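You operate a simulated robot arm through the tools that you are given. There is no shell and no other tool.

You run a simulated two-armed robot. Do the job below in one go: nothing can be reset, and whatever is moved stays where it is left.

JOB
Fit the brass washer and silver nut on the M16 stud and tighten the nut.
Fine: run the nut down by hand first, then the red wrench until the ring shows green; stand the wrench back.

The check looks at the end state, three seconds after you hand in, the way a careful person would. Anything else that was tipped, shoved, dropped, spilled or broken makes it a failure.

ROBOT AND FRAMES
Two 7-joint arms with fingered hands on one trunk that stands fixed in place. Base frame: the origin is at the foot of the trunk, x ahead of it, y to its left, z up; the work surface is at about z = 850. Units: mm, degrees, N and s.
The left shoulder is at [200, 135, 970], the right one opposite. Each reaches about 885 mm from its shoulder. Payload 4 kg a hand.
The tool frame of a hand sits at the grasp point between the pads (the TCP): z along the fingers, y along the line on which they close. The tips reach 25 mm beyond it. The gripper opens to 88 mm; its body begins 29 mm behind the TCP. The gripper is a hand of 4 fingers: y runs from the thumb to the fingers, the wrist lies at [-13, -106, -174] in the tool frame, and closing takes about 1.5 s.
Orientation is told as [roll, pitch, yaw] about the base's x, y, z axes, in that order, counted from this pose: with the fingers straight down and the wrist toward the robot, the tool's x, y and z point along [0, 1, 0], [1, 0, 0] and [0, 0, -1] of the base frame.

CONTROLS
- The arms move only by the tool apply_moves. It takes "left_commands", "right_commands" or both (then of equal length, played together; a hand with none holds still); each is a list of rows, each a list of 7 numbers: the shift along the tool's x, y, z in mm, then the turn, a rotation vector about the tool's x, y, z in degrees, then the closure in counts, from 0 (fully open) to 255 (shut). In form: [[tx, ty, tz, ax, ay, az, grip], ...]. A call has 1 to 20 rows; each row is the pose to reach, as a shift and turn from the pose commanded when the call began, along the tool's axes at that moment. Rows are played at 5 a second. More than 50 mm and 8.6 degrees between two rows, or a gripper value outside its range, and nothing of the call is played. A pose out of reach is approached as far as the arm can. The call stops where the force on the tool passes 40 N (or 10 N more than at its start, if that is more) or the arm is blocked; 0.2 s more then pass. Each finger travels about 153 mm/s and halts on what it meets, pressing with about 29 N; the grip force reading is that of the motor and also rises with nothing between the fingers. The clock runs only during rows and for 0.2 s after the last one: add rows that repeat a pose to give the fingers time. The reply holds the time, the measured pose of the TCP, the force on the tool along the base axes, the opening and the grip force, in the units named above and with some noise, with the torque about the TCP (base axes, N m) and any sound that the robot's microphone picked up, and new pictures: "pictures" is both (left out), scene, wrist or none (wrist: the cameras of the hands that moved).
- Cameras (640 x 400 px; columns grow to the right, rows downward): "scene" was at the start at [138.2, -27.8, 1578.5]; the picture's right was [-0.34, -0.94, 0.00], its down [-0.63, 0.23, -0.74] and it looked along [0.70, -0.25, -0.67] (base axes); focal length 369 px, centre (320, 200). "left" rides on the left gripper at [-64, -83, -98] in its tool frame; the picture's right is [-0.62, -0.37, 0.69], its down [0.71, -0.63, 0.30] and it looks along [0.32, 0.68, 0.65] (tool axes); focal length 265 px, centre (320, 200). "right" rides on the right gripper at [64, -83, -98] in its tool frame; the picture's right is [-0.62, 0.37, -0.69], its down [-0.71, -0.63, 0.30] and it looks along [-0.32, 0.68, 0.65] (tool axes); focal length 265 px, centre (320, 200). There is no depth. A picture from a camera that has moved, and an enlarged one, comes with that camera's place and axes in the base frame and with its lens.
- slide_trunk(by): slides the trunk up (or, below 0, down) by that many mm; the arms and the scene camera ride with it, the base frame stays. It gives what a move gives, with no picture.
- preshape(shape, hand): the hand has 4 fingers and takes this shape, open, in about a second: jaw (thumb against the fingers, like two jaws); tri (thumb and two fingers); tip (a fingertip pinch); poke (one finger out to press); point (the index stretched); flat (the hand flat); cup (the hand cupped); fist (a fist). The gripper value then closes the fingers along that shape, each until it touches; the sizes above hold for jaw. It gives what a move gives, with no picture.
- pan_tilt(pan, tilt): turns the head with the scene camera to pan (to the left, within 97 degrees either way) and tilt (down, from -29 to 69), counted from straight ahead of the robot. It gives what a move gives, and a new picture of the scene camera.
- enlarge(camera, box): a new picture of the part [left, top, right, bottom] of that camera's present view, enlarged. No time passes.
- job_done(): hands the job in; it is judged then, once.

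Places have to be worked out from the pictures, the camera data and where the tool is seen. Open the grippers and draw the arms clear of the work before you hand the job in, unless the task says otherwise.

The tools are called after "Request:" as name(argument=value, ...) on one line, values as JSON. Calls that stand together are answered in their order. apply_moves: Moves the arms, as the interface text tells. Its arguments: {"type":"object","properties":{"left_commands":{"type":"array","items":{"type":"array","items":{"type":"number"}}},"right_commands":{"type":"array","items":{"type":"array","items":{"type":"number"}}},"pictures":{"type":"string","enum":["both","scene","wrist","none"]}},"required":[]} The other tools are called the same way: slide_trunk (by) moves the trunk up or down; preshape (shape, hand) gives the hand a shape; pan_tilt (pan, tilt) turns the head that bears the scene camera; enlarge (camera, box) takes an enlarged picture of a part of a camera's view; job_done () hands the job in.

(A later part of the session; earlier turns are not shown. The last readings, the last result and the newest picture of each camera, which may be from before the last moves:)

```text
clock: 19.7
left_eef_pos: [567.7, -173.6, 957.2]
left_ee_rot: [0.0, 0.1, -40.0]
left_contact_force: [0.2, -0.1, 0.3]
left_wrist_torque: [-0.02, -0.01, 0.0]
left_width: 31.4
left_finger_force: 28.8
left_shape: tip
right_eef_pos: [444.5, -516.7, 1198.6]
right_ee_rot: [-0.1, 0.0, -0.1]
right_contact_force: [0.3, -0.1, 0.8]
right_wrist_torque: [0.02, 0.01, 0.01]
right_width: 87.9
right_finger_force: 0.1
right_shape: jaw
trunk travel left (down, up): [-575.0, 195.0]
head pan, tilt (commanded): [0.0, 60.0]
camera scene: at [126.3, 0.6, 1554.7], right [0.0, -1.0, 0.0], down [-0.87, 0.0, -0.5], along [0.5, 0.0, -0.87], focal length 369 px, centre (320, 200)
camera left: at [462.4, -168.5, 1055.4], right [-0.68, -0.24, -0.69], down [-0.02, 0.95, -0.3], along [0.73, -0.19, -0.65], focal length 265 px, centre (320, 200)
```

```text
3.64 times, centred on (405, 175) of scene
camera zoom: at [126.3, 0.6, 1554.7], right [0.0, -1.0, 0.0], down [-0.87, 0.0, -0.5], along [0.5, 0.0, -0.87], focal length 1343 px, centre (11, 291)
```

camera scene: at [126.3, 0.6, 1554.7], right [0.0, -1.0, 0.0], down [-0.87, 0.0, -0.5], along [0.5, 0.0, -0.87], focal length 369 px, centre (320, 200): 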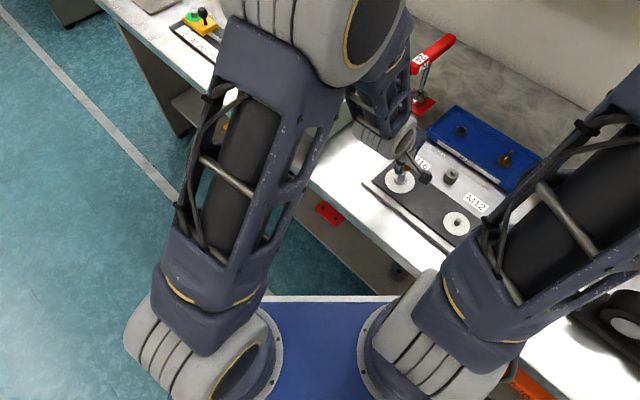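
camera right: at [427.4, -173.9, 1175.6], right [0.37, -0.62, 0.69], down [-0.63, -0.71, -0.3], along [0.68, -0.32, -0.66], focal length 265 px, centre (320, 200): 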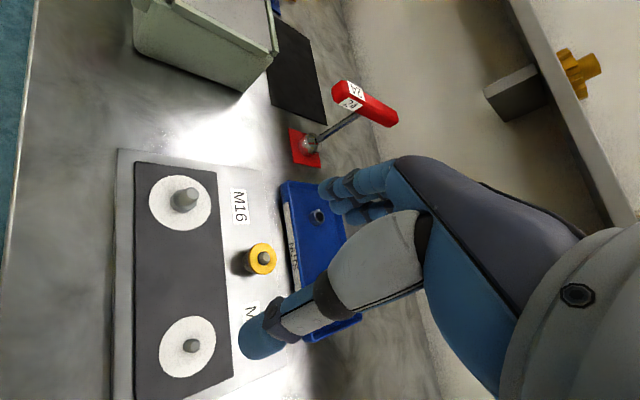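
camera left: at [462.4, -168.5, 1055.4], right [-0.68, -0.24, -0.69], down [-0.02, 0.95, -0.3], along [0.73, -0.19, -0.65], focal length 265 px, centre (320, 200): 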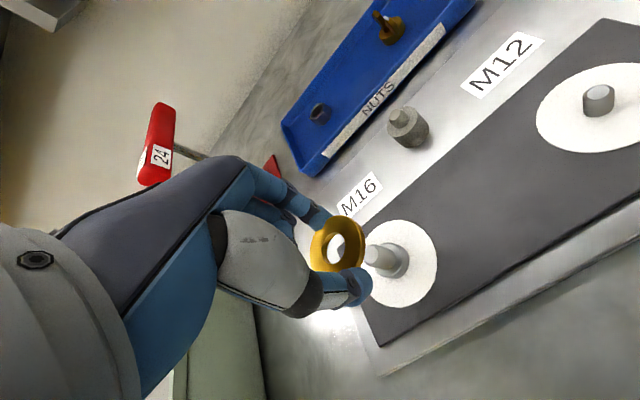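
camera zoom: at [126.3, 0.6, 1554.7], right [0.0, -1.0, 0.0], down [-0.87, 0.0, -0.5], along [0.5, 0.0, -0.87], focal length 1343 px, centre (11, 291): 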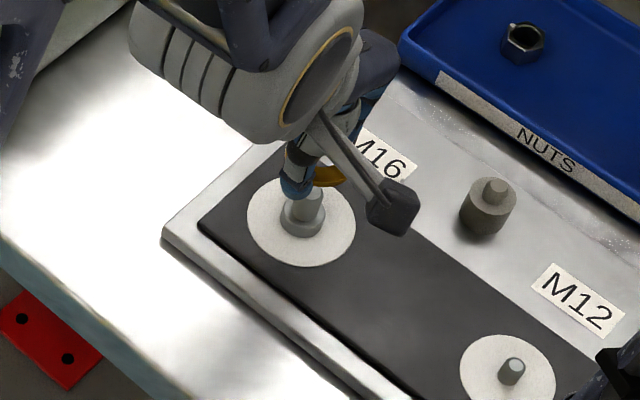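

The washer sits level in the grip. Comparing it with the stud, the stud axis looks about 2 mm toward -x and 1 mm toward +y in the tool frame. I'll apply that, drop to just above the stud tip and look again.

Request:
apply_moves(left_commands=[[-1, 0.4, 10, 0, 0, 0, 200], [-2, 0.8, 20, 0, 0, 0, 200], [-2, 0.8, 26, 0, 0, 0, 200], [-2, 0.8, 26, 0, 0, 0, 200]], pictures="none")

Request:
enlarge(camera="left", box=[290, 190, 410, 310])

Request:
enlarge(camera="scene", box=[370, 140, 440, 210])

```text
clock: 20.7
left_eef_pos: [566.3, -177.7, 932.2]
left_ee_rot: [-0.1, 0.0, -40.1]
left_contact_force: [-1.1, -0.9, -0.2]
left_wrist_torque: [0.01, -0.01, 0.02]
left_width: 31.2
left_finger_force: 29.0
left_shape: tip
right_eef_pos: [444.8, -516.0, 1198.0]
right_ee_rot: [0.1, 0.0, -0.1]
right_contact_force: [-0.1, -0.2, -0.2]
right_wrist_torque: [0.0, 0.01, 0.02]
right_width: 87.5
right_finger_force: 0.1
right_shape: jaw
trunk travel left (down, up): [-575.0, 195.0]
head pan, tilt (commanded): [0.0, 60.0]
```

```text
3.33 times, centred on (350, 250) of left
camera zoom: at [461.2, -172.4, 1030.6], right [-0.68, -0.24, -0.69], down [-0.02, 0.95, -0.3], along [0.73, -0.19, -0.65], focal length 885 px, centre (220, 33)
```

zoom: 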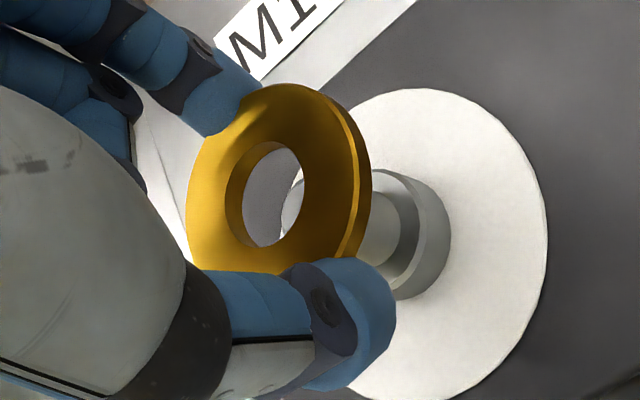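

```text
5.71 times, centred on (405, 175) of scene
camera zoom: at [126.3, 0.6, 1554.7], right [0.0, -1.0, 0.0], down [-0.87, 0.0, -0.5], along [0.5, 0.0, -0.87], focal length 2110 px, centre (-166, 343)
```

zoom: 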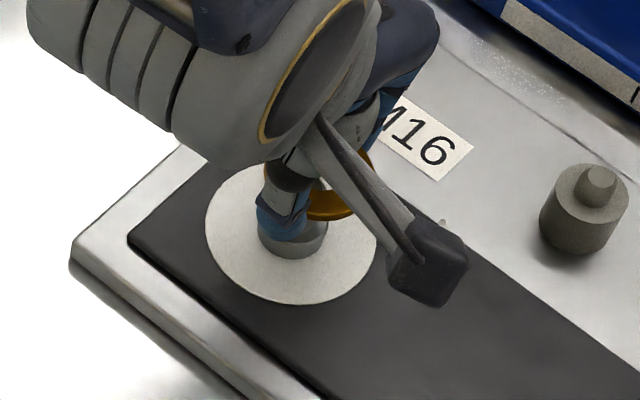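

Washer and stud axes now agree to about half a millimetre. I'll go down 12 mm slowly and check the force to see whether the stud enters the hole.

Request:
apply_moves(left_commands=[[0, 0, 3, 0, 0, 0, 200], [0, 0, 6, 0, 0, 0, 200], [0, 0, 9, 0, 0, 0, 200], [0, 0, 12, 0, 0, 0, 200], [0, 0, 12, 0, 0, 0, 200]], pictures="none")

Request:
enlarge(camera="left", box=[290, 190, 410, 310])

```text
clock: 21.9
left_eef_pos: [567.3, -176.0, 921.0]
left_ee_rot: [0.0, 0.0, -39.9]
left_contact_force: [0.0, 0.3, -0.2]
left_wrist_torque: [0.02, 0.02, 0.0]
left_width: 31.4
left_finger_force: 29.4
left_shape: tip
right_eef_pos: [445.1, -515.7, 1199.9]
right_ee_rot: [0.0, 0.1, 0.0]
right_contact_force: [0.3, 0.3, 1.0]
right_wrist_torque: [-0.02, 0.01, -0.02]
right_width: 87.6
right_finger_force: 0.0
right_shape: jaw
trunk travel left (down, up): [-575.0, 195.0]
head pan, tilt (commanded): [0.0, 60.0]
```

```text
3.33 times, centred on (350, 250) of left
camera zoom: at [461.4, -171.0, 1019.3], right [-0.68, -0.24, -0.69], down [-0.02, 0.95, -0.3], along [0.73, -0.19, -0.65], focal length 885 px, centre (220, 33)
```

zoom: 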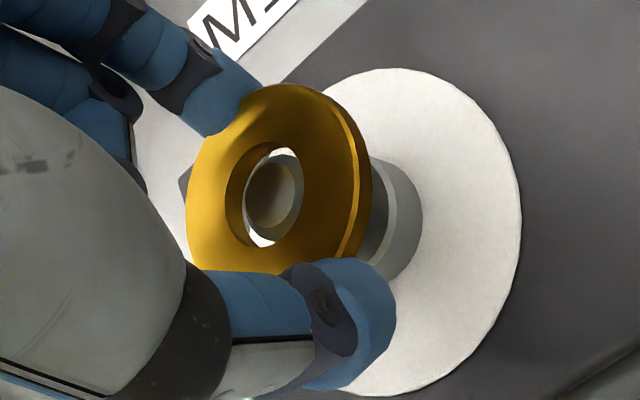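

The stud tip shows centred in the washer hole with no contact force. I'll continue down around the stud.

Request:
apply_moves(left_commands=[[0, 0, 3, 0, 0, 0, 200], [0, 0, 6, 0, 0, 0, 200], [0, 0, 9, 0, 0, 0, 200], [0, 0, 12, 0, 0, 0, 200], [0, 0, 12, 0, 0, 0, 200]], pictures="none")

Request:
enlarge(camera="left", box=[290, 190, 410, 310])

```text
clock: 23.1
left_eef_pos: [566.2, -178.2, 908.8]
left_ee_rot: [0.0, -0.1, -40.1]
left_contact_force: [-0.8, -10.6, 15.5]
left_wrist_torque: [-0.28, -0.05, -0.11]
left_width: 26.6
left_finger_force: 29.4
left_shape: tip
right_eef_pos: [444.3, -515.9, 1200.6]
right_ee_rot: [0.0, 0.0, -0.1]
right_contact_force: [0.0, 0.5, -1.2]
right_wrist_torque: [0.03, 0.03, -0.01]
right_width: 87.7
right_finger_force: 0.1
right_shape: jaw
trunk travel left (down, up): [-575.0, 195.0]
head pan, tilt (commanded): [0.0, 60.0]
```

```text
3.33 times, centred on (350, 250) of left
camera zoom: at [460.3, -172.8, 1007.4], right [-0.68, -0.24, -0.69], down [-0.02, 0.95, -0.31], along [0.73, -0.19, -0.65], focal length 885 px, centre (220, 33)
```

zoom: 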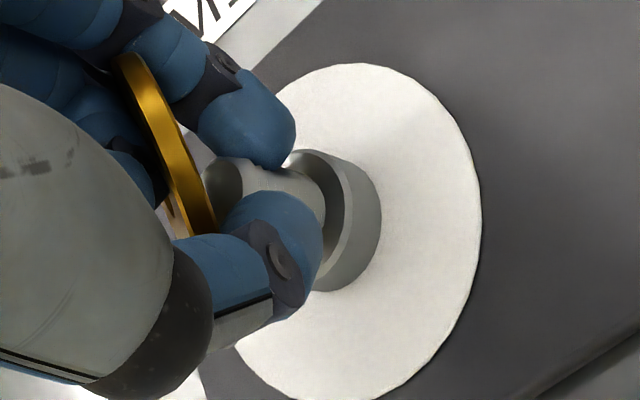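

The washer tipped up on edge between the fingers instead of sliding down the stud, with 15 N of contact. I'll lift straight up and look at how it is held.

Request:
apply_moves(left_commands=[[0, 0, -8, 0, 0, 0, 200], [0, 0, -16, 0, 0, 0, 200], [0, 0, -32, 0, 0, 0, 200], [0, 0, -48, 0, 0, 0, 200], [0, 0, -48, 0, 0, 0, 200]], pictures="both")

Request:
enlarge(camera="left", box=[260, 160, 420, 320])

Request:
enlarge(camera="scene", box=[360, 120, 440, 210])

```text
clock: 24.3
left_eef_pos: [569.3, -176.2, 957.9]
left_ee_rot: [0.1, 0.1, -40.0]
left_contact_force: [0.7, -0.1, 0.5]
left_wrist_torque: [0.02, 0.03, -0.01]
left_width: 22.5
left_finger_force: 28.7
left_shape: tip
right_eef_pos: [444.1, -515.0, 1199.4]
right_ee_rot: [0.0, 0.0, 0.0]
right_contact_force: [-0.1, 0.8, -0.5]
right_wrist_torque: [0.02, -0.02, 0.02]
right_width: 87.4
right_finger_force: 0.2
right_shape: jaw
trunk travel left (down, up): [-575.0, 195.0]
head pan, tilt (commanded): [0.0, 60.0]
camera scene: at [126.3, 0.6, 1554.7], right [0.0, -1.0, 0.0], down [-0.87, 0.0, -0.5], along [0.5, 0.0, -0.87], focal length 369 px, centre (320, 200)
camera left: at [462.9, -170.9, 1055.5], right [-0.68, -0.24, -0.69], down [-0.02, 0.95, -0.3], along [0.73, -0.19, -0.65], focal length 265 px, centre (320, 200)
```

scene: 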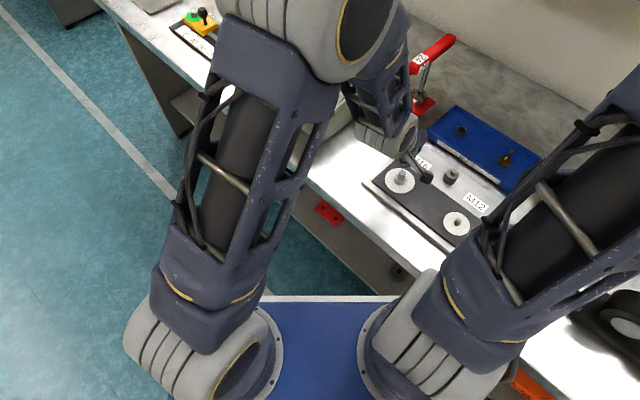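
left: 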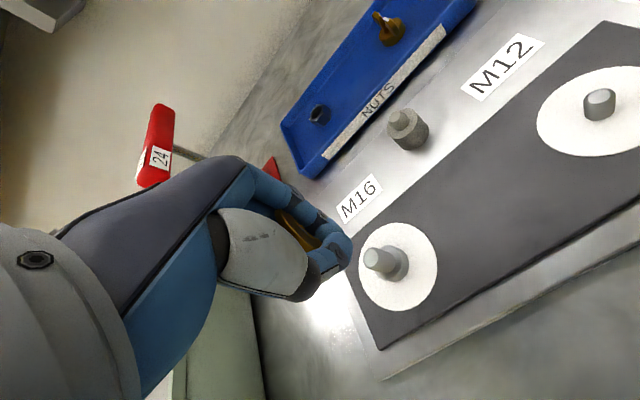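

```text
2.50 times, centred on (340, 240) of left
camera zoom: at [462.9, -170.9, 1055.5], right [-0.68, -0.24, -0.69], down [-0.02, 0.95, -0.3], along [0.73, -0.19, -0.65], focal length 664 px, centre (270, 100)
```

zoom: 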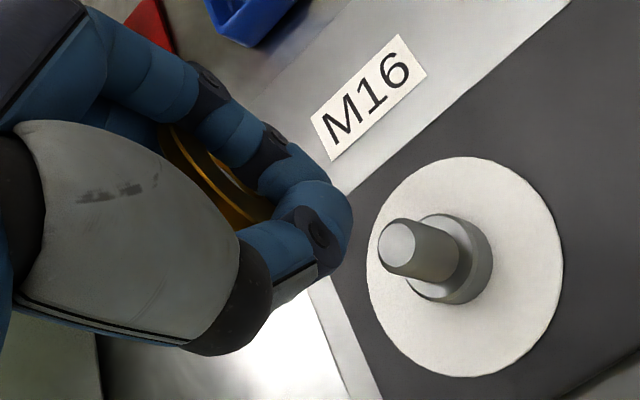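

```text
4.44 times, centred on (400, 165) of scene
camera zoom: at [126.3, 0.6, 1554.7], right [0.0, -1.0, 0.0], down [-0.87, 0.0, -0.5], along [0.5, 0.0, -0.87], focal length 1641 px, centre (-36, 356)
```

zoom: 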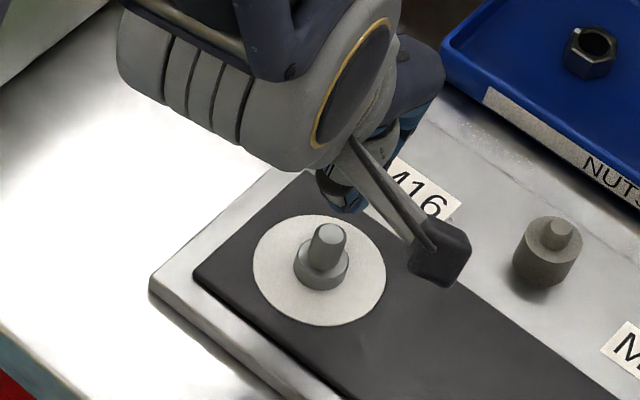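

The washer has slid up into the ring between index and thumb and is caged there. I'll zoom in on it before deciding how to set it down safely.

Request:
enlarge(camera="left", box=[290, 190, 350, 230])

Request:
enlarge(camera="left", box=[250, 160, 370, 310])

```text
10.00 times, centred on (320, 210) of left
camera zoom: at [462.9, -170.9, 1055.5], right [-0.68, -0.24, -0.69], down [-0.02, 0.95, -0.3], along [0.73, -0.19, -0.65], focal length 2654 px, centre (320, 100)
```

zoom: 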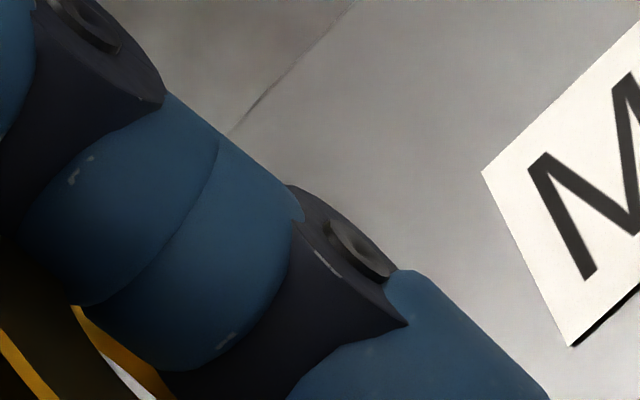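

```text
2.67 times, centred on (310, 235) of left
camera zoom: at [462.9, -170.9, 1055.5], right [-0.68, -0.24, -0.69], down [-0.02, 0.95, -0.3], along [0.73, -0.19, -0.65], focal length 708 px, centre (347, 107)
```

zoom: 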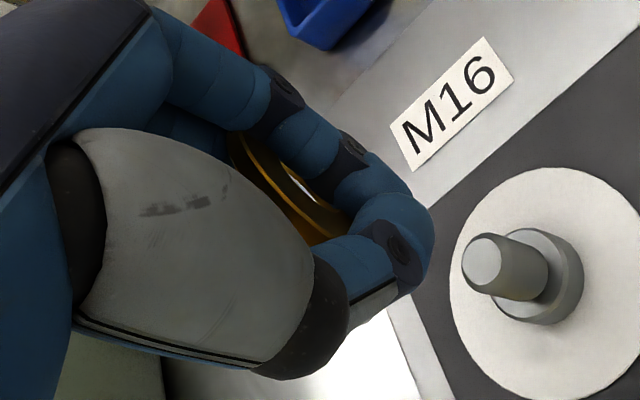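

The washer is trapped in the finger loop, standing on edge. I'll raise the hand well clear and turn it so the scene camera can see between thumb and index from the side.

Request:
apply_moves(left_commands=[[0, 0, -15, 0, 0, 8, 200], [0, 0, -30, 0, 0, 16, 200], [0, 0, -45, 0, 0, 24, 200], [0, 0, -60, 0, 0, 32, 200], [0, 0, -75, 0, 0, 40, 200], [0, 0, -90, 0, 0, 48, 200], [0, 0, -100, 0, 0, 56, 200], [0, 0, -110, 0, 0, 64, 200], [0, 0, -120, 0, 0, 72, 200], [0, 0, -120, 0, 0, 72, 200]], pictures="both")

Request:
enlarge(camera="scene", box=[340, 80, 460, 200])

Request:
enlarge(camera="left", box=[240, 150, 400, 310])

```text
clock: 26.5
left_eef_pos: [567.1, -177.8, 1076.4]
left_ee_rot: [0.0, -0.1, -112.2]
left_contact_force: [0.0, 0.2, -1.4]
left_wrist_torque: [0.03, -0.01, -0.02]
left_width: 22.6
left_finger_force: 29.3
left_shape: tip
right_eef_pos: [445.2, -516.0, 1200.0]
right_ee_rot: [0.0, 0.0, 0.1]
right_contact_force: [0.6, -0.1, -0.4]
right_wrist_torque: [0.0, 0.01, 0.02]
right_width: 87.7
right_finger_force: 0.1
right_shape: jaw
trunk travel left (down, up): [-575.0, 195.0]
head pan, tilt (commanded): [0.0, 60.0]
camera scene: at [126.3, 0.7, 1554.7], right [0.0, -1.0, 0.0], down [-0.87, 0.0, -0.5], along [0.5, 0.0, -0.87], focal length 369 px, centre (320, 200)
camera left: at [538.6, -74.9, 1175.2], right [-0.44, 0.57, -0.69], down [0.9, 0.31, -0.3], along [0.04, -0.76, -0.65], focal length 265 px, centre (320, 200)
```

scene: 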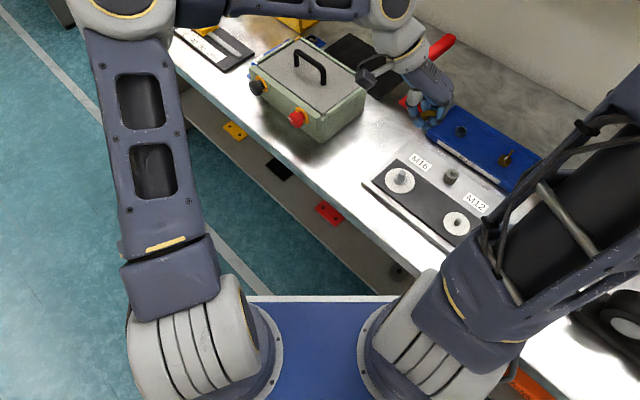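
left: 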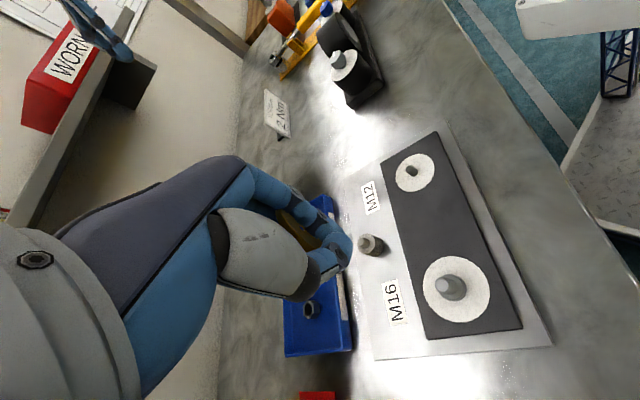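

```text
3.33 times, centred on (400, 140) of scene
camera zoom: at [126.3, 0.7, 1554.7], right [0.0, -1.0, 0.0], down [-0.87, 0.0, -0.5], along [0.5, 0.0, -0.87], focal length 1231 px, centre (53, 400)
```

zoom: 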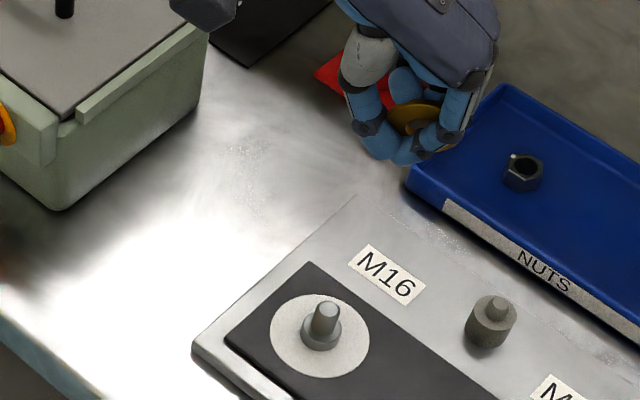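

```text
2.50 times, centred on (320, 230) of left
camera zoom: at [538.6, -74.9, 1175.2], right [-0.44, 0.57, -0.69], down [0.9, 0.31, -0.3], along [0.04, -0.76, -0.65], focal length 664 px, centre (320, 125)
```

zoom: 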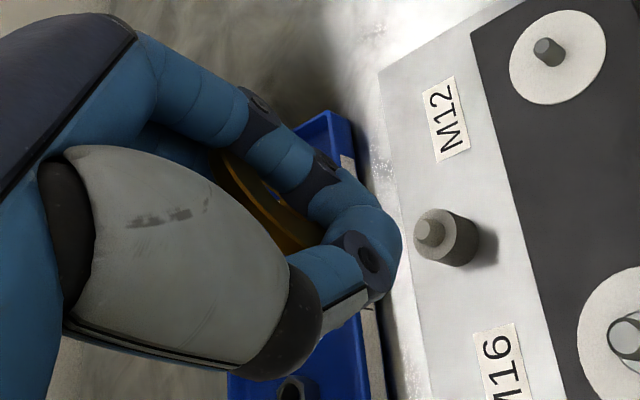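

The scene camera now has a view into the finger loop; I'll zoom further.

Request:
enlarge(camera="scene", box=[395, 85, 445, 135])

Request:
pan_tilt(pan=-16, tilt=45)

```text
8.00 times, centred on (420, 110) of scene
camera zoom: at [126.3, 0.7, 1554.7], right [0.0, -1.0, 0.0], down [-0.87, 0.0, -0.5], along [0.5, 0.0, -0.87], focal length 2954 px, centre (-480, 920)
```

zoom: 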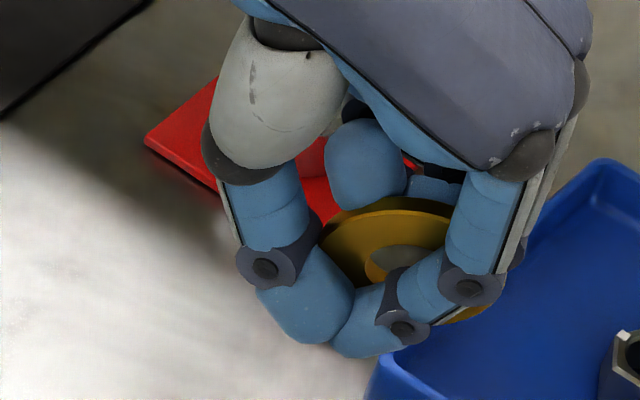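

```text
clock: 27.3
left_eef_pos: [567.0, -178.7, 1076.3]
left_ee_rot: [-0.1, 0.0, -112.0]
left_contact_force: [-0.8, -0.5, -0.6]
left_wrist_torque: [-0.01, 0.01, -0.02]
left_width: 22.1
left_finger_force: 28.7
left_shape: tip
right_eef_pos: [444.2, -516.4, 1199.6]
right_ee_rot: [0.0, 0.0, 0.0]
right_contact_force: [0.3, 1.1, 0.1]
right_wrist_torque: [0.02, 0.0, 0.01]
right_width: 87.6
right_finger_force: 0.1
right_shape: jaw
trunk travel left (down, up): [-575.0, 195.0]
head pan, tilt (commanded): [-16.0, 45.0]
camera scene: at [137.8, -21.7, 1574.1], right [-0.28, -0.96, 0.0], down [-0.68, 0.19, -0.71], along [0.68, -0.19, -0.71], focal length 369 px, centre (320, 200)
```

scene: 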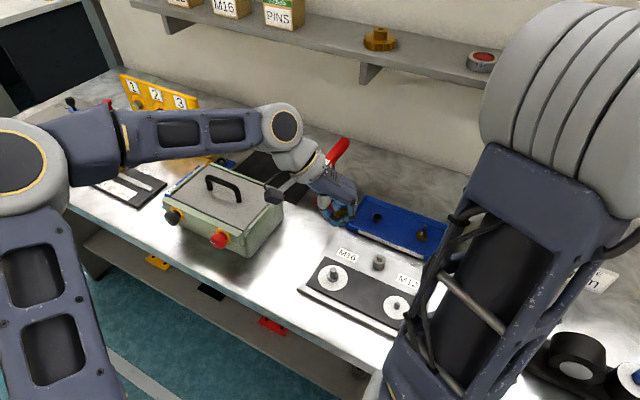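

I need to know the washer's tilt. I'll enlarge both views tightly.

Request:
enlarge(camera="left", box=[285, 195, 335, 230])

Request:
enlarge(camera="scene", box=[315, 185, 365, 225])

```text
11.43 times, centred on (310, 212) of left
camera zoom: at [538.3, -75.1, 1175.0], right [-0.44, 0.57, -0.69], down [0.9, 0.32, -0.3], along [0.04, -0.76, -0.65], focal length 3033 px, centre (434, 57)
```

zoom: 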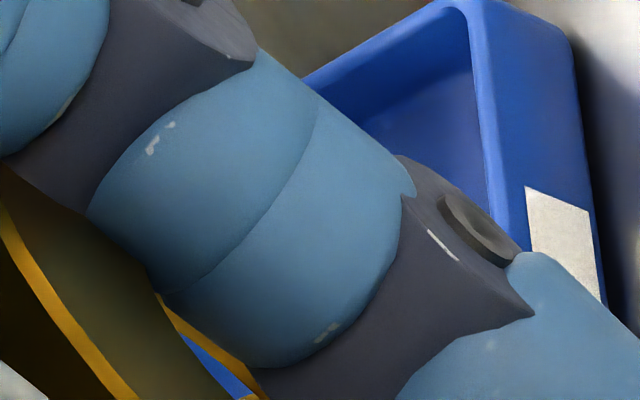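

```text
10.00 times, centred on (340, 205) of scene
camera zoom: at [137.8, -21.7, 1574.1], right [-0.28, -0.96, 0.0], down [-0.68, 0.19, -0.71], along [0.68, -0.19, -0.71], focal length 3692 px, centre (120, 150)
```

zoom: 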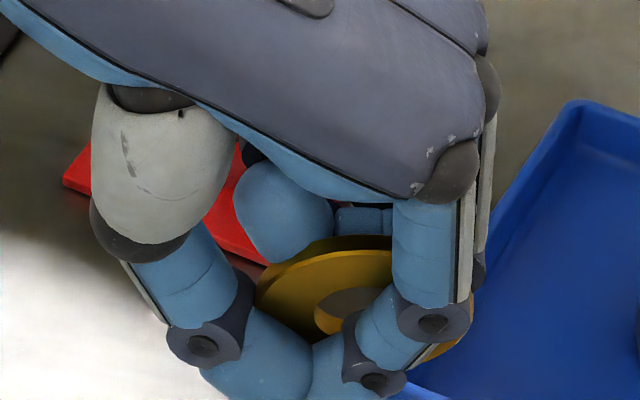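

The washer stands upright in the finger loop, roughly in the tool's y-z plane and pinched between thumb and index. My plan:
- Lower it just outside the fixture's left side wall, which is about 20 mm high.
- Release it so it leans on that wall.
- Regrip it with three fingers (tri) so it can't tip again.

First I move to above that spot with yaw -45°.

Request:
apply_moves(left_commands=[[7, -7.5, 14, 0, 0, -8.3, 200], [14, -15, 28, 0, 0, -16.7, 200], [21, -22.5, 42, 0, 0, -25, 200], [28, -30, 56, 0, 0, -33.4, 200], [35, -37.5, 70, 0, 0, -41.8, 200], [42, -45, 84, 0, 0, -50.2, 200], [49, -53, 98, 0, 0, -58.6, 200], [56.1, -60.4, 116, 0, 0, -67, 200], [56.1, -60.4, 116, 0, 0, -67, 200]], pictures="both")

Request:
enlarge(camera="left", box=[240, 150, 440, 330])

Request:
enlarge(camera="scene", box=[260, 160, 400, 320])

```text
clock: 29.3
left_eef_pos: [641.2, -142.3, 960.7]
left_ee_rot: [-0.1, 0.1, -44.9]
left_contact_force: [-0.2, 0.2, 0.5]
left_wrist_torque: [0.03, -0.01, 0.0]
left_width: 22.3
left_finger_force: 29.1
left_shape: tip
right_eef_pos: [443.8, -516.3, 1198.5]
right_ee_rot: [0.0, 0.0, 0.1]
right_contact_force: [0.7, -0.7, -0.3]
right_wrist_torque: [0.02, 0.0, 0.01]
right_width: 87.7
right_finger_force: 0.0
right_shape: jaw
trunk travel left (down, up): [-575.0, 195.0]
head pan, tilt (commanded): [-16.0, 45.0]
camera scene: at [137.8, -21.7, 1574.2], right [-0.28, -0.96, 0.0], down [-0.68, 0.2, -0.71], along [0.68, -0.2, -0.71], focal length 369 px, centre (320, 200)
camera left: at [537.1, -128.3, 1059.7], right [-0.7, -0.18, -0.69], down [0.06, 0.95, -0.3], along [0.71, -0.25, -0.65], focal length 265 px, centre (320, 200)
```

scene: 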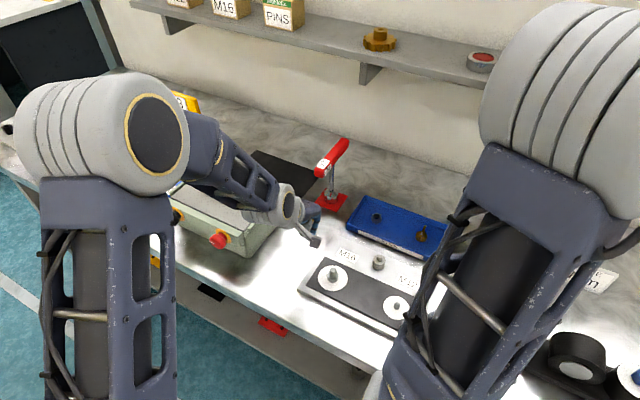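
left: 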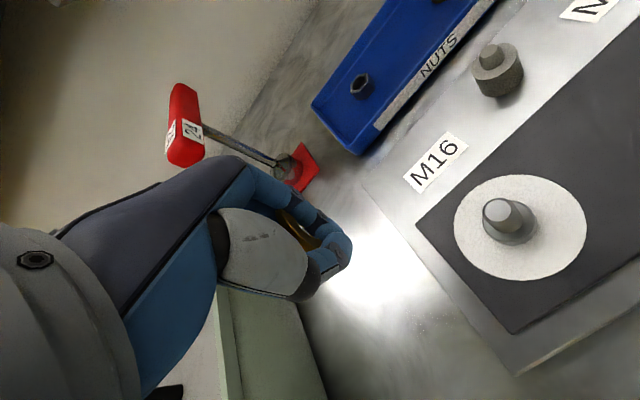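

```text
2.22 times, centred on (340, 240) of left
camera zoom: at [537.1, -128.3, 1059.7], right [-0.7, -0.18, -0.69], down [0.06, 0.95, -0.3], along [0.71, -0.25, -0.65], focal length 590 px, centre (276, 111)
```

zoom: 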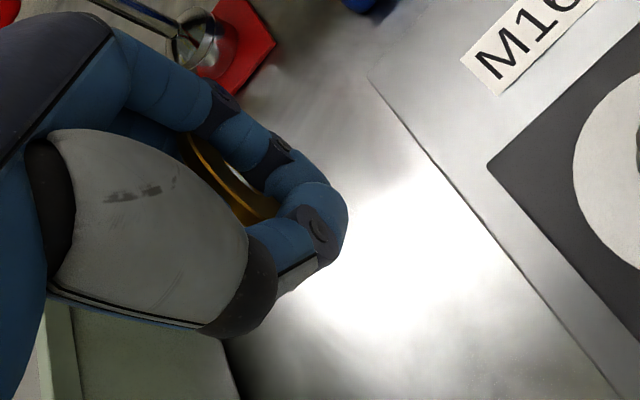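

```text
2.50 times, centred on (330, 240) of scene
camera zoom: at [137.8, -21.7, 1574.2], right [-0.28, -0.96, 0.0], down [-0.68, 0.2, -0.71], along [0.68, -0.2, -0.71], focal length 923 px, centre (295, 100)
```

zoom: 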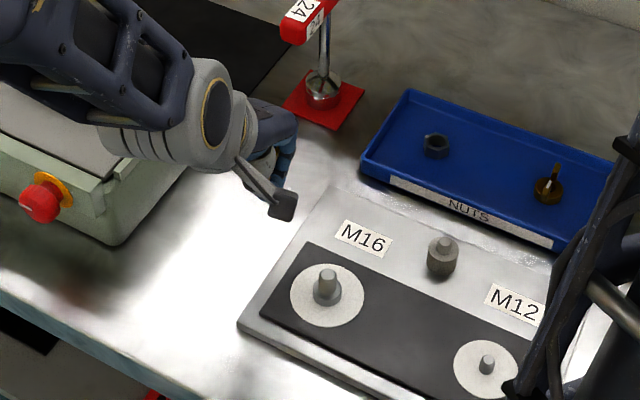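

The spot is clear; the fixture wall is roughly 16 to 22 mm from the tool axis on the -x side. I'll descend with a 15° tilt so the washer's top leans toward the fixture, stopping about 10 mm above the expected contact.

Request:
apply_moves(left_commands=[[-1, 0, 16, 0, 3, 0, 200], [-2, 0, 32, 0, 6, 0, 200], [-3, 0, 46, 0, 9, 0, 200], [-4, 0, 60, 0, 12, 0, 200], [-5, 0, 70, 0, 15, 0, 200], [-5, 0, 74, 0, 15, 0, 200], [-5, 0, 74, 0, 15, 0, 200]], pictures="both")

Request:
enlarge(camera="left", box=[240, 150, 440, 330])

Request:
enlarge(camera="scene", box=[280, 180, 360, 270])

```text
clock: 30.9
left_eef_pos: [638.6, -144.4, 886.4]
left_ee_rot: [15.1, 0.0, -45.0]
left_contact_force: [-0.7, -1.1, -0.5]
left_wrist_torque: [0.0, -0.03, 0.0]
left_width: 22.4
left_finger_force: 29.1
left_shape: tip
right_eef_pos: [444.5, -516.7, 1199.4]
right_ee_rot: [0.0, 0.1, 0.0]
right_contact_force: [-0.1, -1.0, -0.5]
right_wrist_torque: [0.0, 0.0, 0.01]
right_width: 87.7
right_finger_force: 0.1
right_shape: jaw
trunk travel left (down, up): [-575.0, 195.0]
head pan, tilt (commanded): [-16.0, 45.0]
camera scene: at [137.8, -21.8, 1574.2], right [-0.28, -0.96, 0.0], down [-0.68, 0.2, -0.71], along [0.68, -0.2, -0.71], focal length 369 px, centre (320, 200)
camera left: at [517.6, -145.9, 964.3], right [-0.56, -0.04, -0.83], down [0.1, 0.99, -0.11], along [0.82, -0.14, -0.55], focal length 265 px, centre (320, 200)
```

scene: 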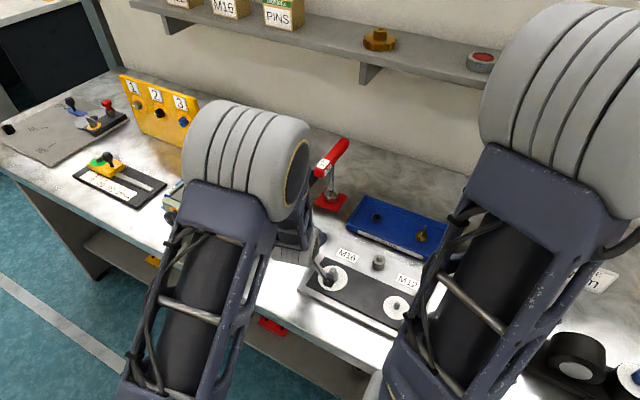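
left: 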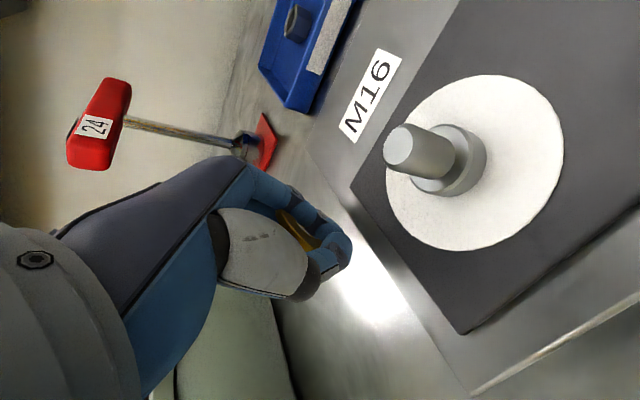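

```text
2.22 times, centred on (340, 240) of left
camera zoom: at [517.6, -145.9, 964.3], right [-0.56, -0.04, -0.83], down [0.1, 0.99, -0.11], along [0.82, -0.14, -0.55], focal length 590 px, centre (276, 111)
```

zoom: 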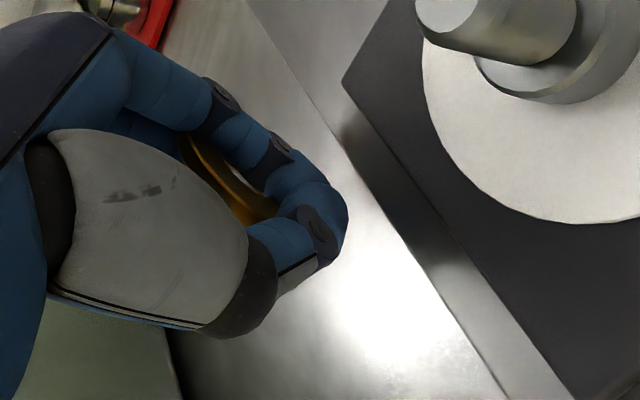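

```text
4.44 times, centred on (320, 225) of scene
camera zoom: at [137.8, -21.8, 1574.2], right [-0.28, -0.96, 0.0], down [-0.68, 0.2, -0.71], along [0.68, -0.2, -0.71], focal length 1641 px, centre (320, 89)
```

zoom: 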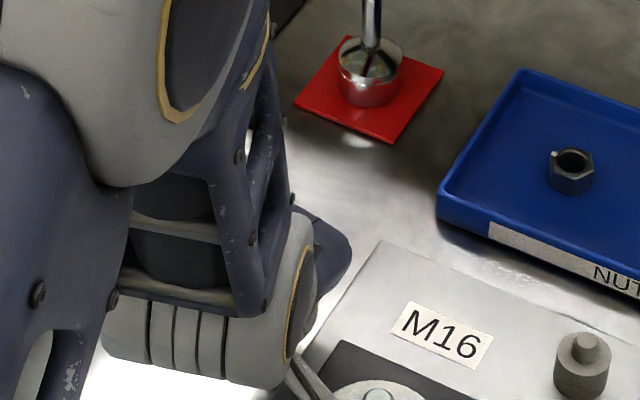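

No contact yet. I'll lower in small vertical steps until the fingertips just touch the bench.

Request:
apply_moves(left_commands=[[-0.8, 0, 2.9, 0, 0, 0, 200], [-1.5, 0, 5.8, 0, 0, 0, 200], [-2.1, 0, 7.7, 0, 0, 0, 200], [-2.1, 0, 7.7, 0, 0, 0, 200]], pictures="none")

Request:
enlarge(camera="left", box=[240, 150, 440, 330])

```text
clock: 31.9
left_eef_pos: [637.9, -145.5, 877.6]
left_ee_rot: [15.0, 0.0, -44.9]
left_contact_force: [0.4, -0.2, 0.3]
left_wrist_torque: [-0.01, 0.0, 0.01]
left_width: 22.4
left_finger_force: 29.2
left_shape: tip
right_eef_pos: [444.0, -517.1, 1199.0]
right_ee_rot: [0.1, 0.0, -0.1]
right_contact_force: [-0.3, -0.1, 0.0]
right_wrist_torque: [-0.03, 0.02, -0.02]
right_width: 87.8
right_finger_force: 0.0
right_shape: jaw
trunk travel left (down, up): [-575.0, 195.0]
head pan, tilt (commanded): [-16.0, 45.0]
```

```text
2.22 times, centred on (340, 240) of left
camera zoom: at [516.9, -146.9, 956.3], right [-0.56, -0.04, -0.83], down [0.1, 0.99, -0.11], along [0.82, -0.14, -0.55], focal length 590 px, centre (276, 111)
```

zoom: 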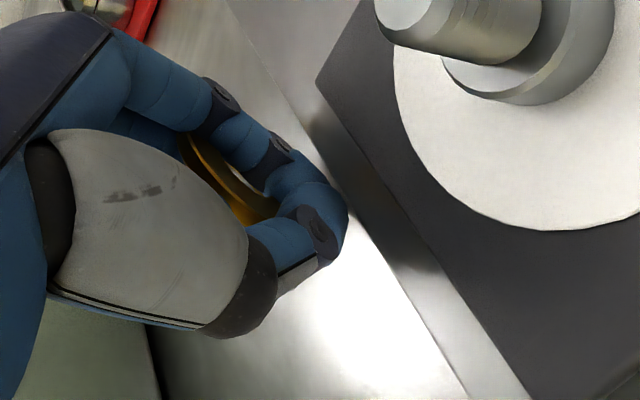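

Still no contact. I'll lower a few more millimetres, gently.

Request:
apply_moves(left_commands=[[-0.5, 0, 1.9, 0, 0, 0, 200], [-0.9, 0, 3.4, 0, 0, 0, 200], [-0.9, 0, 3.4, 0, 0, 0, 200]], pictures="none")

```text
clock: 32.7
left_eef_pos: [637.0, -145.2, 873.7]
left_ee_rot: [14.9, 0.1, -45.0]
left_contact_force: [0.1, -1.2, -0.6]
left_wrist_torque: [-0.04, -0.01, 0.0]
left_width: 22.3
left_finger_force: 28.8
left_shape: tip
right_eef_pos: [444.5, -516.4, 1199.9]
right_ee_rot: [0.0, 0.0, 0.0]
right_contact_force: [1.3, -0.2, -0.2]
right_wrist_torque: [0.02, -0.03, -0.03]
right_width: 87.7
right_finger_force: 0.0
right_shape: jaw
trunk travel left (down, up): [-575.0, 195.0]
head pan, tilt (commanded): [-16.0, 45.0]
```

Request:
apply_moves(left_commands=[[-0.4, 0, 1.5, 0, 0, 0, 200], [-0.8, 0, 2.9, 0, 0, 0, 200], [-0.8, 0, 2.9, 0, 0, 0, 200]], pictures="none")

```text
clock: 33.5
left_eef_pos: [638.0, -145.6, 871.9]
left_ee_rot: [15.0, -0.2, -45.0]
left_contact_force: [0.6, -1.3, 7.2]
left_wrist_torque: [-0.05, -0.06, 0.01]
left_width: 22.3
left_finger_force: 28.7
left_shape: tip
right_eef_pos: [443.9, -516.2, 1200.1]
right_ee_rot: [-0.1, -0.1, 0.0]
right_contact_force: [-0.9, -1.0, 0.2]
right_wrist_torque: [0.04, 0.03, -0.05]
right_width: 87.4
right_finger_force: 0.0
right_shape: jaw
trunk travel left (down, up): [-575.0, 195.0]
head pan, tilt (commanded): [-16.0, 45.0]
```

The fingertips touch the bench at 7 N. I'll ease up 1 mm and open gradually so the washer settles between the fingers.

Request:
apply_moves(left_commands=[[0.3, 0, -1.0, 0, 0, 0, 185], [0.3, 0, -1.0, 0, 0, 0, 170], [0.3, 0, -1.0, 0, 0, 0, 155], [0.3, 0, -1.0, 0, 0, 0, 140], [0.3, 0, -1.0, 0, 0, 0, 130], [0.3, 0, -1.0, 0, 0, 0, 130]], pictures="wrist")

Request:
enlarge(camera="left", box=[240, 150, 440, 330])

```text
clock: 34.9
left_eef_pos: [636.8, -145.0, 874.0]
left_ee_rot: [15.1, -0.1, -44.9]
left_contact_force: [-0.5, 0.3, 20.6]
left_wrist_torque: [0.1, 0.03, 0.04]
left_width: 34.5
left_finger_force: 0.0
left_shape: tip
right_eef_pos: [444.1, -516.2, 1199.2]
right_ee_rot: [0.0, 0.0, 0.0]
right_contact_force: [0.1, 0.2, 0.7]
right_wrist_torque: [0.0, -0.01, -0.02]
right_width: 87.8
right_finger_force: 0.0
right_shape: jaw
trunk travel left (down, up): [-575.0, 195.0]
head pan, tilt (commanded): [-16.0, 45.0]
camera left: at [516.4, -147.5, 953.0], right [-0.56, -0.04, -0.83], down [0.1, 0.99, -0.11], along [0.83, -0.14, -0.55], focal length 265 px, centre (320, 200)
```

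left: 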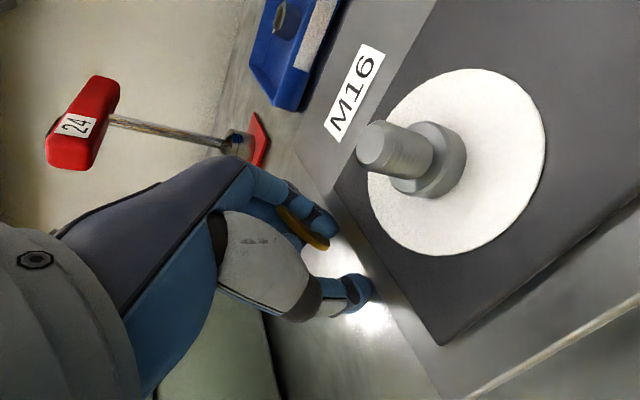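

```text
2.22 times, centred on (340, 240) of left
camera zoom: at [516.4, -147.5, 953.0], right [-0.56, -0.04, -0.83], down [0.1, 0.99, -0.11], along [0.83, -0.14, -0.55], focal length 590 px, centre (276, 111)
```

zoom: 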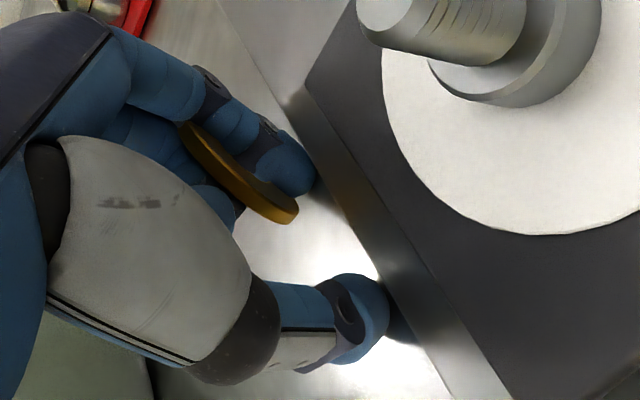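

Opening pressed the tips down to 20 N, and the washer seems to be hanging beside the index finger. I'll raise 3 mm to relieve the force and look closer.

Request:
apply_moves(left_commands=[[0.4, 0, -1.5, 0, 0, 0, 130], [0.8, 0, -3, 0, 0, 0, 130], [0.8, 0, -3, 0, 0, 0, 130]], pictures="none")

Request:
enlarge(camera="left", box=[280, 170, 360, 250])

```text
clock: 35.7
left_eef_pos: [637.5, -145.1, 875.7]
left_ee_rot: [15.0, 0.2, -45.0]
left_contact_force: [-0.8, 1.3, 6.3]
left_wrist_torque: [-0.04, -0.06, 0.02]
left_width: 39.0
left_finger_force: 0.0
left_shape: tip
right_eef_pos: [443.9, -515.3, 1199.0]
right_ee_rot: [0.0, 0.1, 0.0]
right_contact_force: [-0.6, 0.3, 0.3]
right_wrist_torque: [0.03, 0.0, -0.01]
right_width: 87.6
right_finger_force: 0.1
right_shape: jaw
trunk travel left (down, up): [-575.0, 195.0]
head pan, tilt (commanded): [-16.0, 45.0]
```

```text
5.00 times, centred on (320, 210) of left
camera zoom: at [516.0, -147.4, 954.4], right [-0.56, -0.03, -0.83], down [0.1, 0.99, -0.11], along [0.82, -0.14, -0.55], focal length 1327 px, centre (320, 150)
```

zoom: 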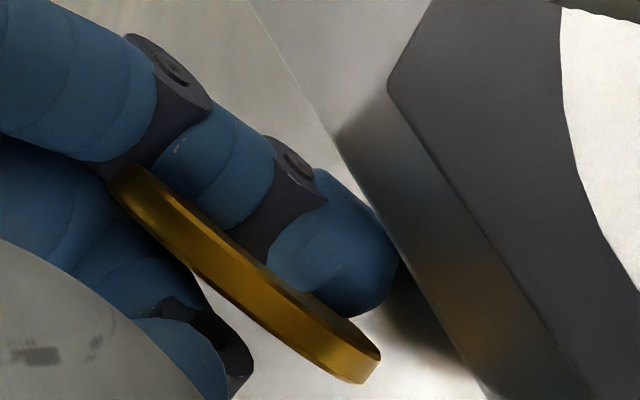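

The washer is now standing on the bench at about a 64° slope, leaning toward the fixture and resting on the index finger. I'll open fully while rising slightly, so it settles against the fixture wall.

Request:
apply_moves(left_commands=[[0.5, 0, -2, 0, 0, 0, 115], [0.8, 0, -3, 0, 0, 0, 95], [1.0, 0, -4, 0, 0, 0, 70], [1.3, 0, -5, 0, 0, 0, 40], [1.3, 0, -5, 0, 0, 0, 0], [1.3, 0, -5, 0, 0, 0, 0]], pictures="wrist")

Request:
enlarge(camera="left", box=[260, 150, 400, 300])

```text
clock: 37.1
left_eef_pos: [637.4, -146.2, 880.9]
left_ee_rot: [15.1, 0.0, -45.0]
left_contact_force: [-0.3, 0.6, -1.1]
left_wrist_torque: [0.03, 0.01, 0.0]
left_width: 88.0
left_finger_force: 0.0
left_shape: tip
right_eef_pos: [444.2, -515.7, 1199.1]
right_ee_rot: [0.1, 0.0, 0.0]
right_contact_force: [0.5, 0.2, -0.1]
right_wrist_torque: [0.02, 0.02, 0.01]
right_width: 87.7
right_finger_force: 0.1
right_shape: jaw
trunk travel left (down, up): [-575.0, 195.0]
head pan, tilt (commanded): [-16.0, 45.0]
camera left: at [515.9, -148.2, 959.9], right [-0.56, -0.04, -0.83], down [0.1, 0.99, -0.11], along [0.82, -0.14, -0.55], focal length 265 px, centre (320, 200)
```

left: 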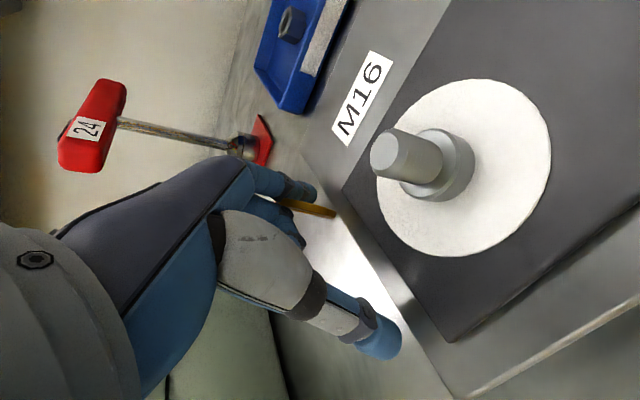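

```text
2.67 times, centred on (330, 225) of left
camera zoom: at [515.9, -148.2, 959.9], right [-0.56, -0.04, -0.83], down [0.1, 0.99, -0.11], along [0.82, -0.14, -0.55], focal length 708 px, centre (293, 133)
```

zoom: 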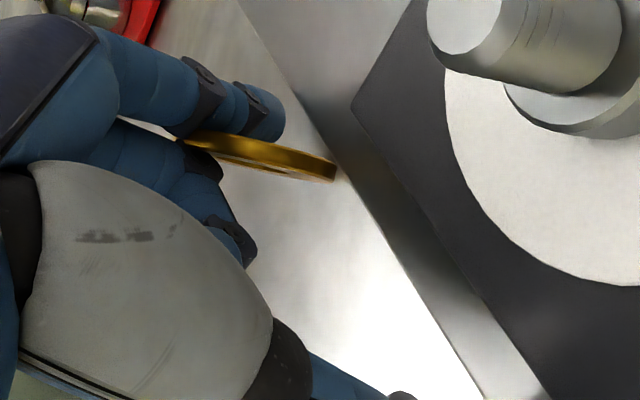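

The washer is now nearly upright, resting against the index finger beside the wall. I'll raise the hand slowly straight up and see where it settles.

Request:
apply_moves(left_commands=[[-1.3, 0, -4.8, 0, 0, 0, 0], [2.6, 0, -9.7, 0, 0, 0, 0], [3.9, 0, -14.5, 0, 0, 0, 0], [6.5, 0, -24.1, 0, 0, 0, 0], [10.4, 0, -38.6, 0, 0, 0, 0], [15.5, 0, -58, 0, 0, 0, 0], [15.5, 0, -58, 0, 0, 0, 0]], pictures="wrist")

Request:
enlarge(camera="left", box=[280, 150, 440, 310])

```text
clock: 38.7
left_eef_pos: [637.2, -145.8, 942.7]
left_ee_rot: [14.9, 0.0, -44.9]
left_contact_force: [0.0, 0.0, -0.2]
left_wrist_torque: [0.01, 0.0, 0.02]
left_width: 88.0
left_finger_force: 0.1
left_shape: tip
right_eef_pos: [443.5, -516.4, 1199.2]
right_ee_rot: [-0.1, 0.0, 0.0]
right_contact_force: [-0.1, -1.0, 1.3]
right_wrist_torque: [0.05, 0.02, 0.01]
right_width: 87.5
right_finger_force: 0.0
right_shape: jaw
trunk travel left (down, up): [-575.0, 195.0]
head pan, tilt (commanded): [-16.0, 45.0]
camera left: at [516.6, -147.9, 1020.8], right [-0.56, -0.04, -0.83], down [0.1, 0.99, -0.11], along [0.82, -0.14, -0.55], focal length 265 px, centre (320, 200)
```

left: 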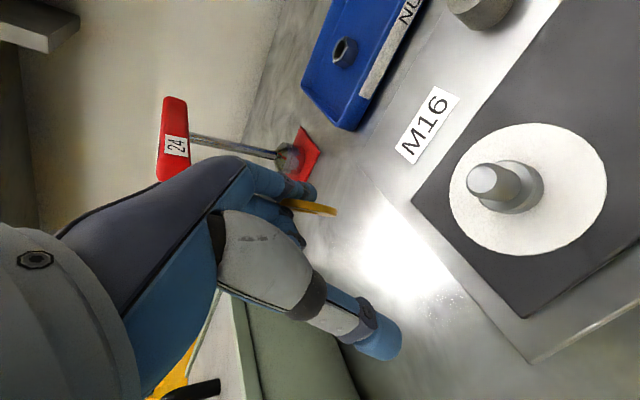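

```text
2.50 times, centred on (360, 230) of left
camera zoom: at [516.6, -147.9, 1020.8], right [-0.56, -0.04, -0.83], down [0.1, 0.99, -0.11], along [0.82, -0.14, -0.55], focal length 664 px, centre (220, 125)
```

zoom: 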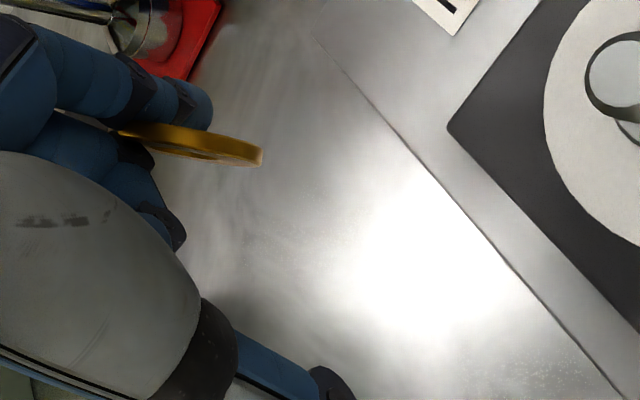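

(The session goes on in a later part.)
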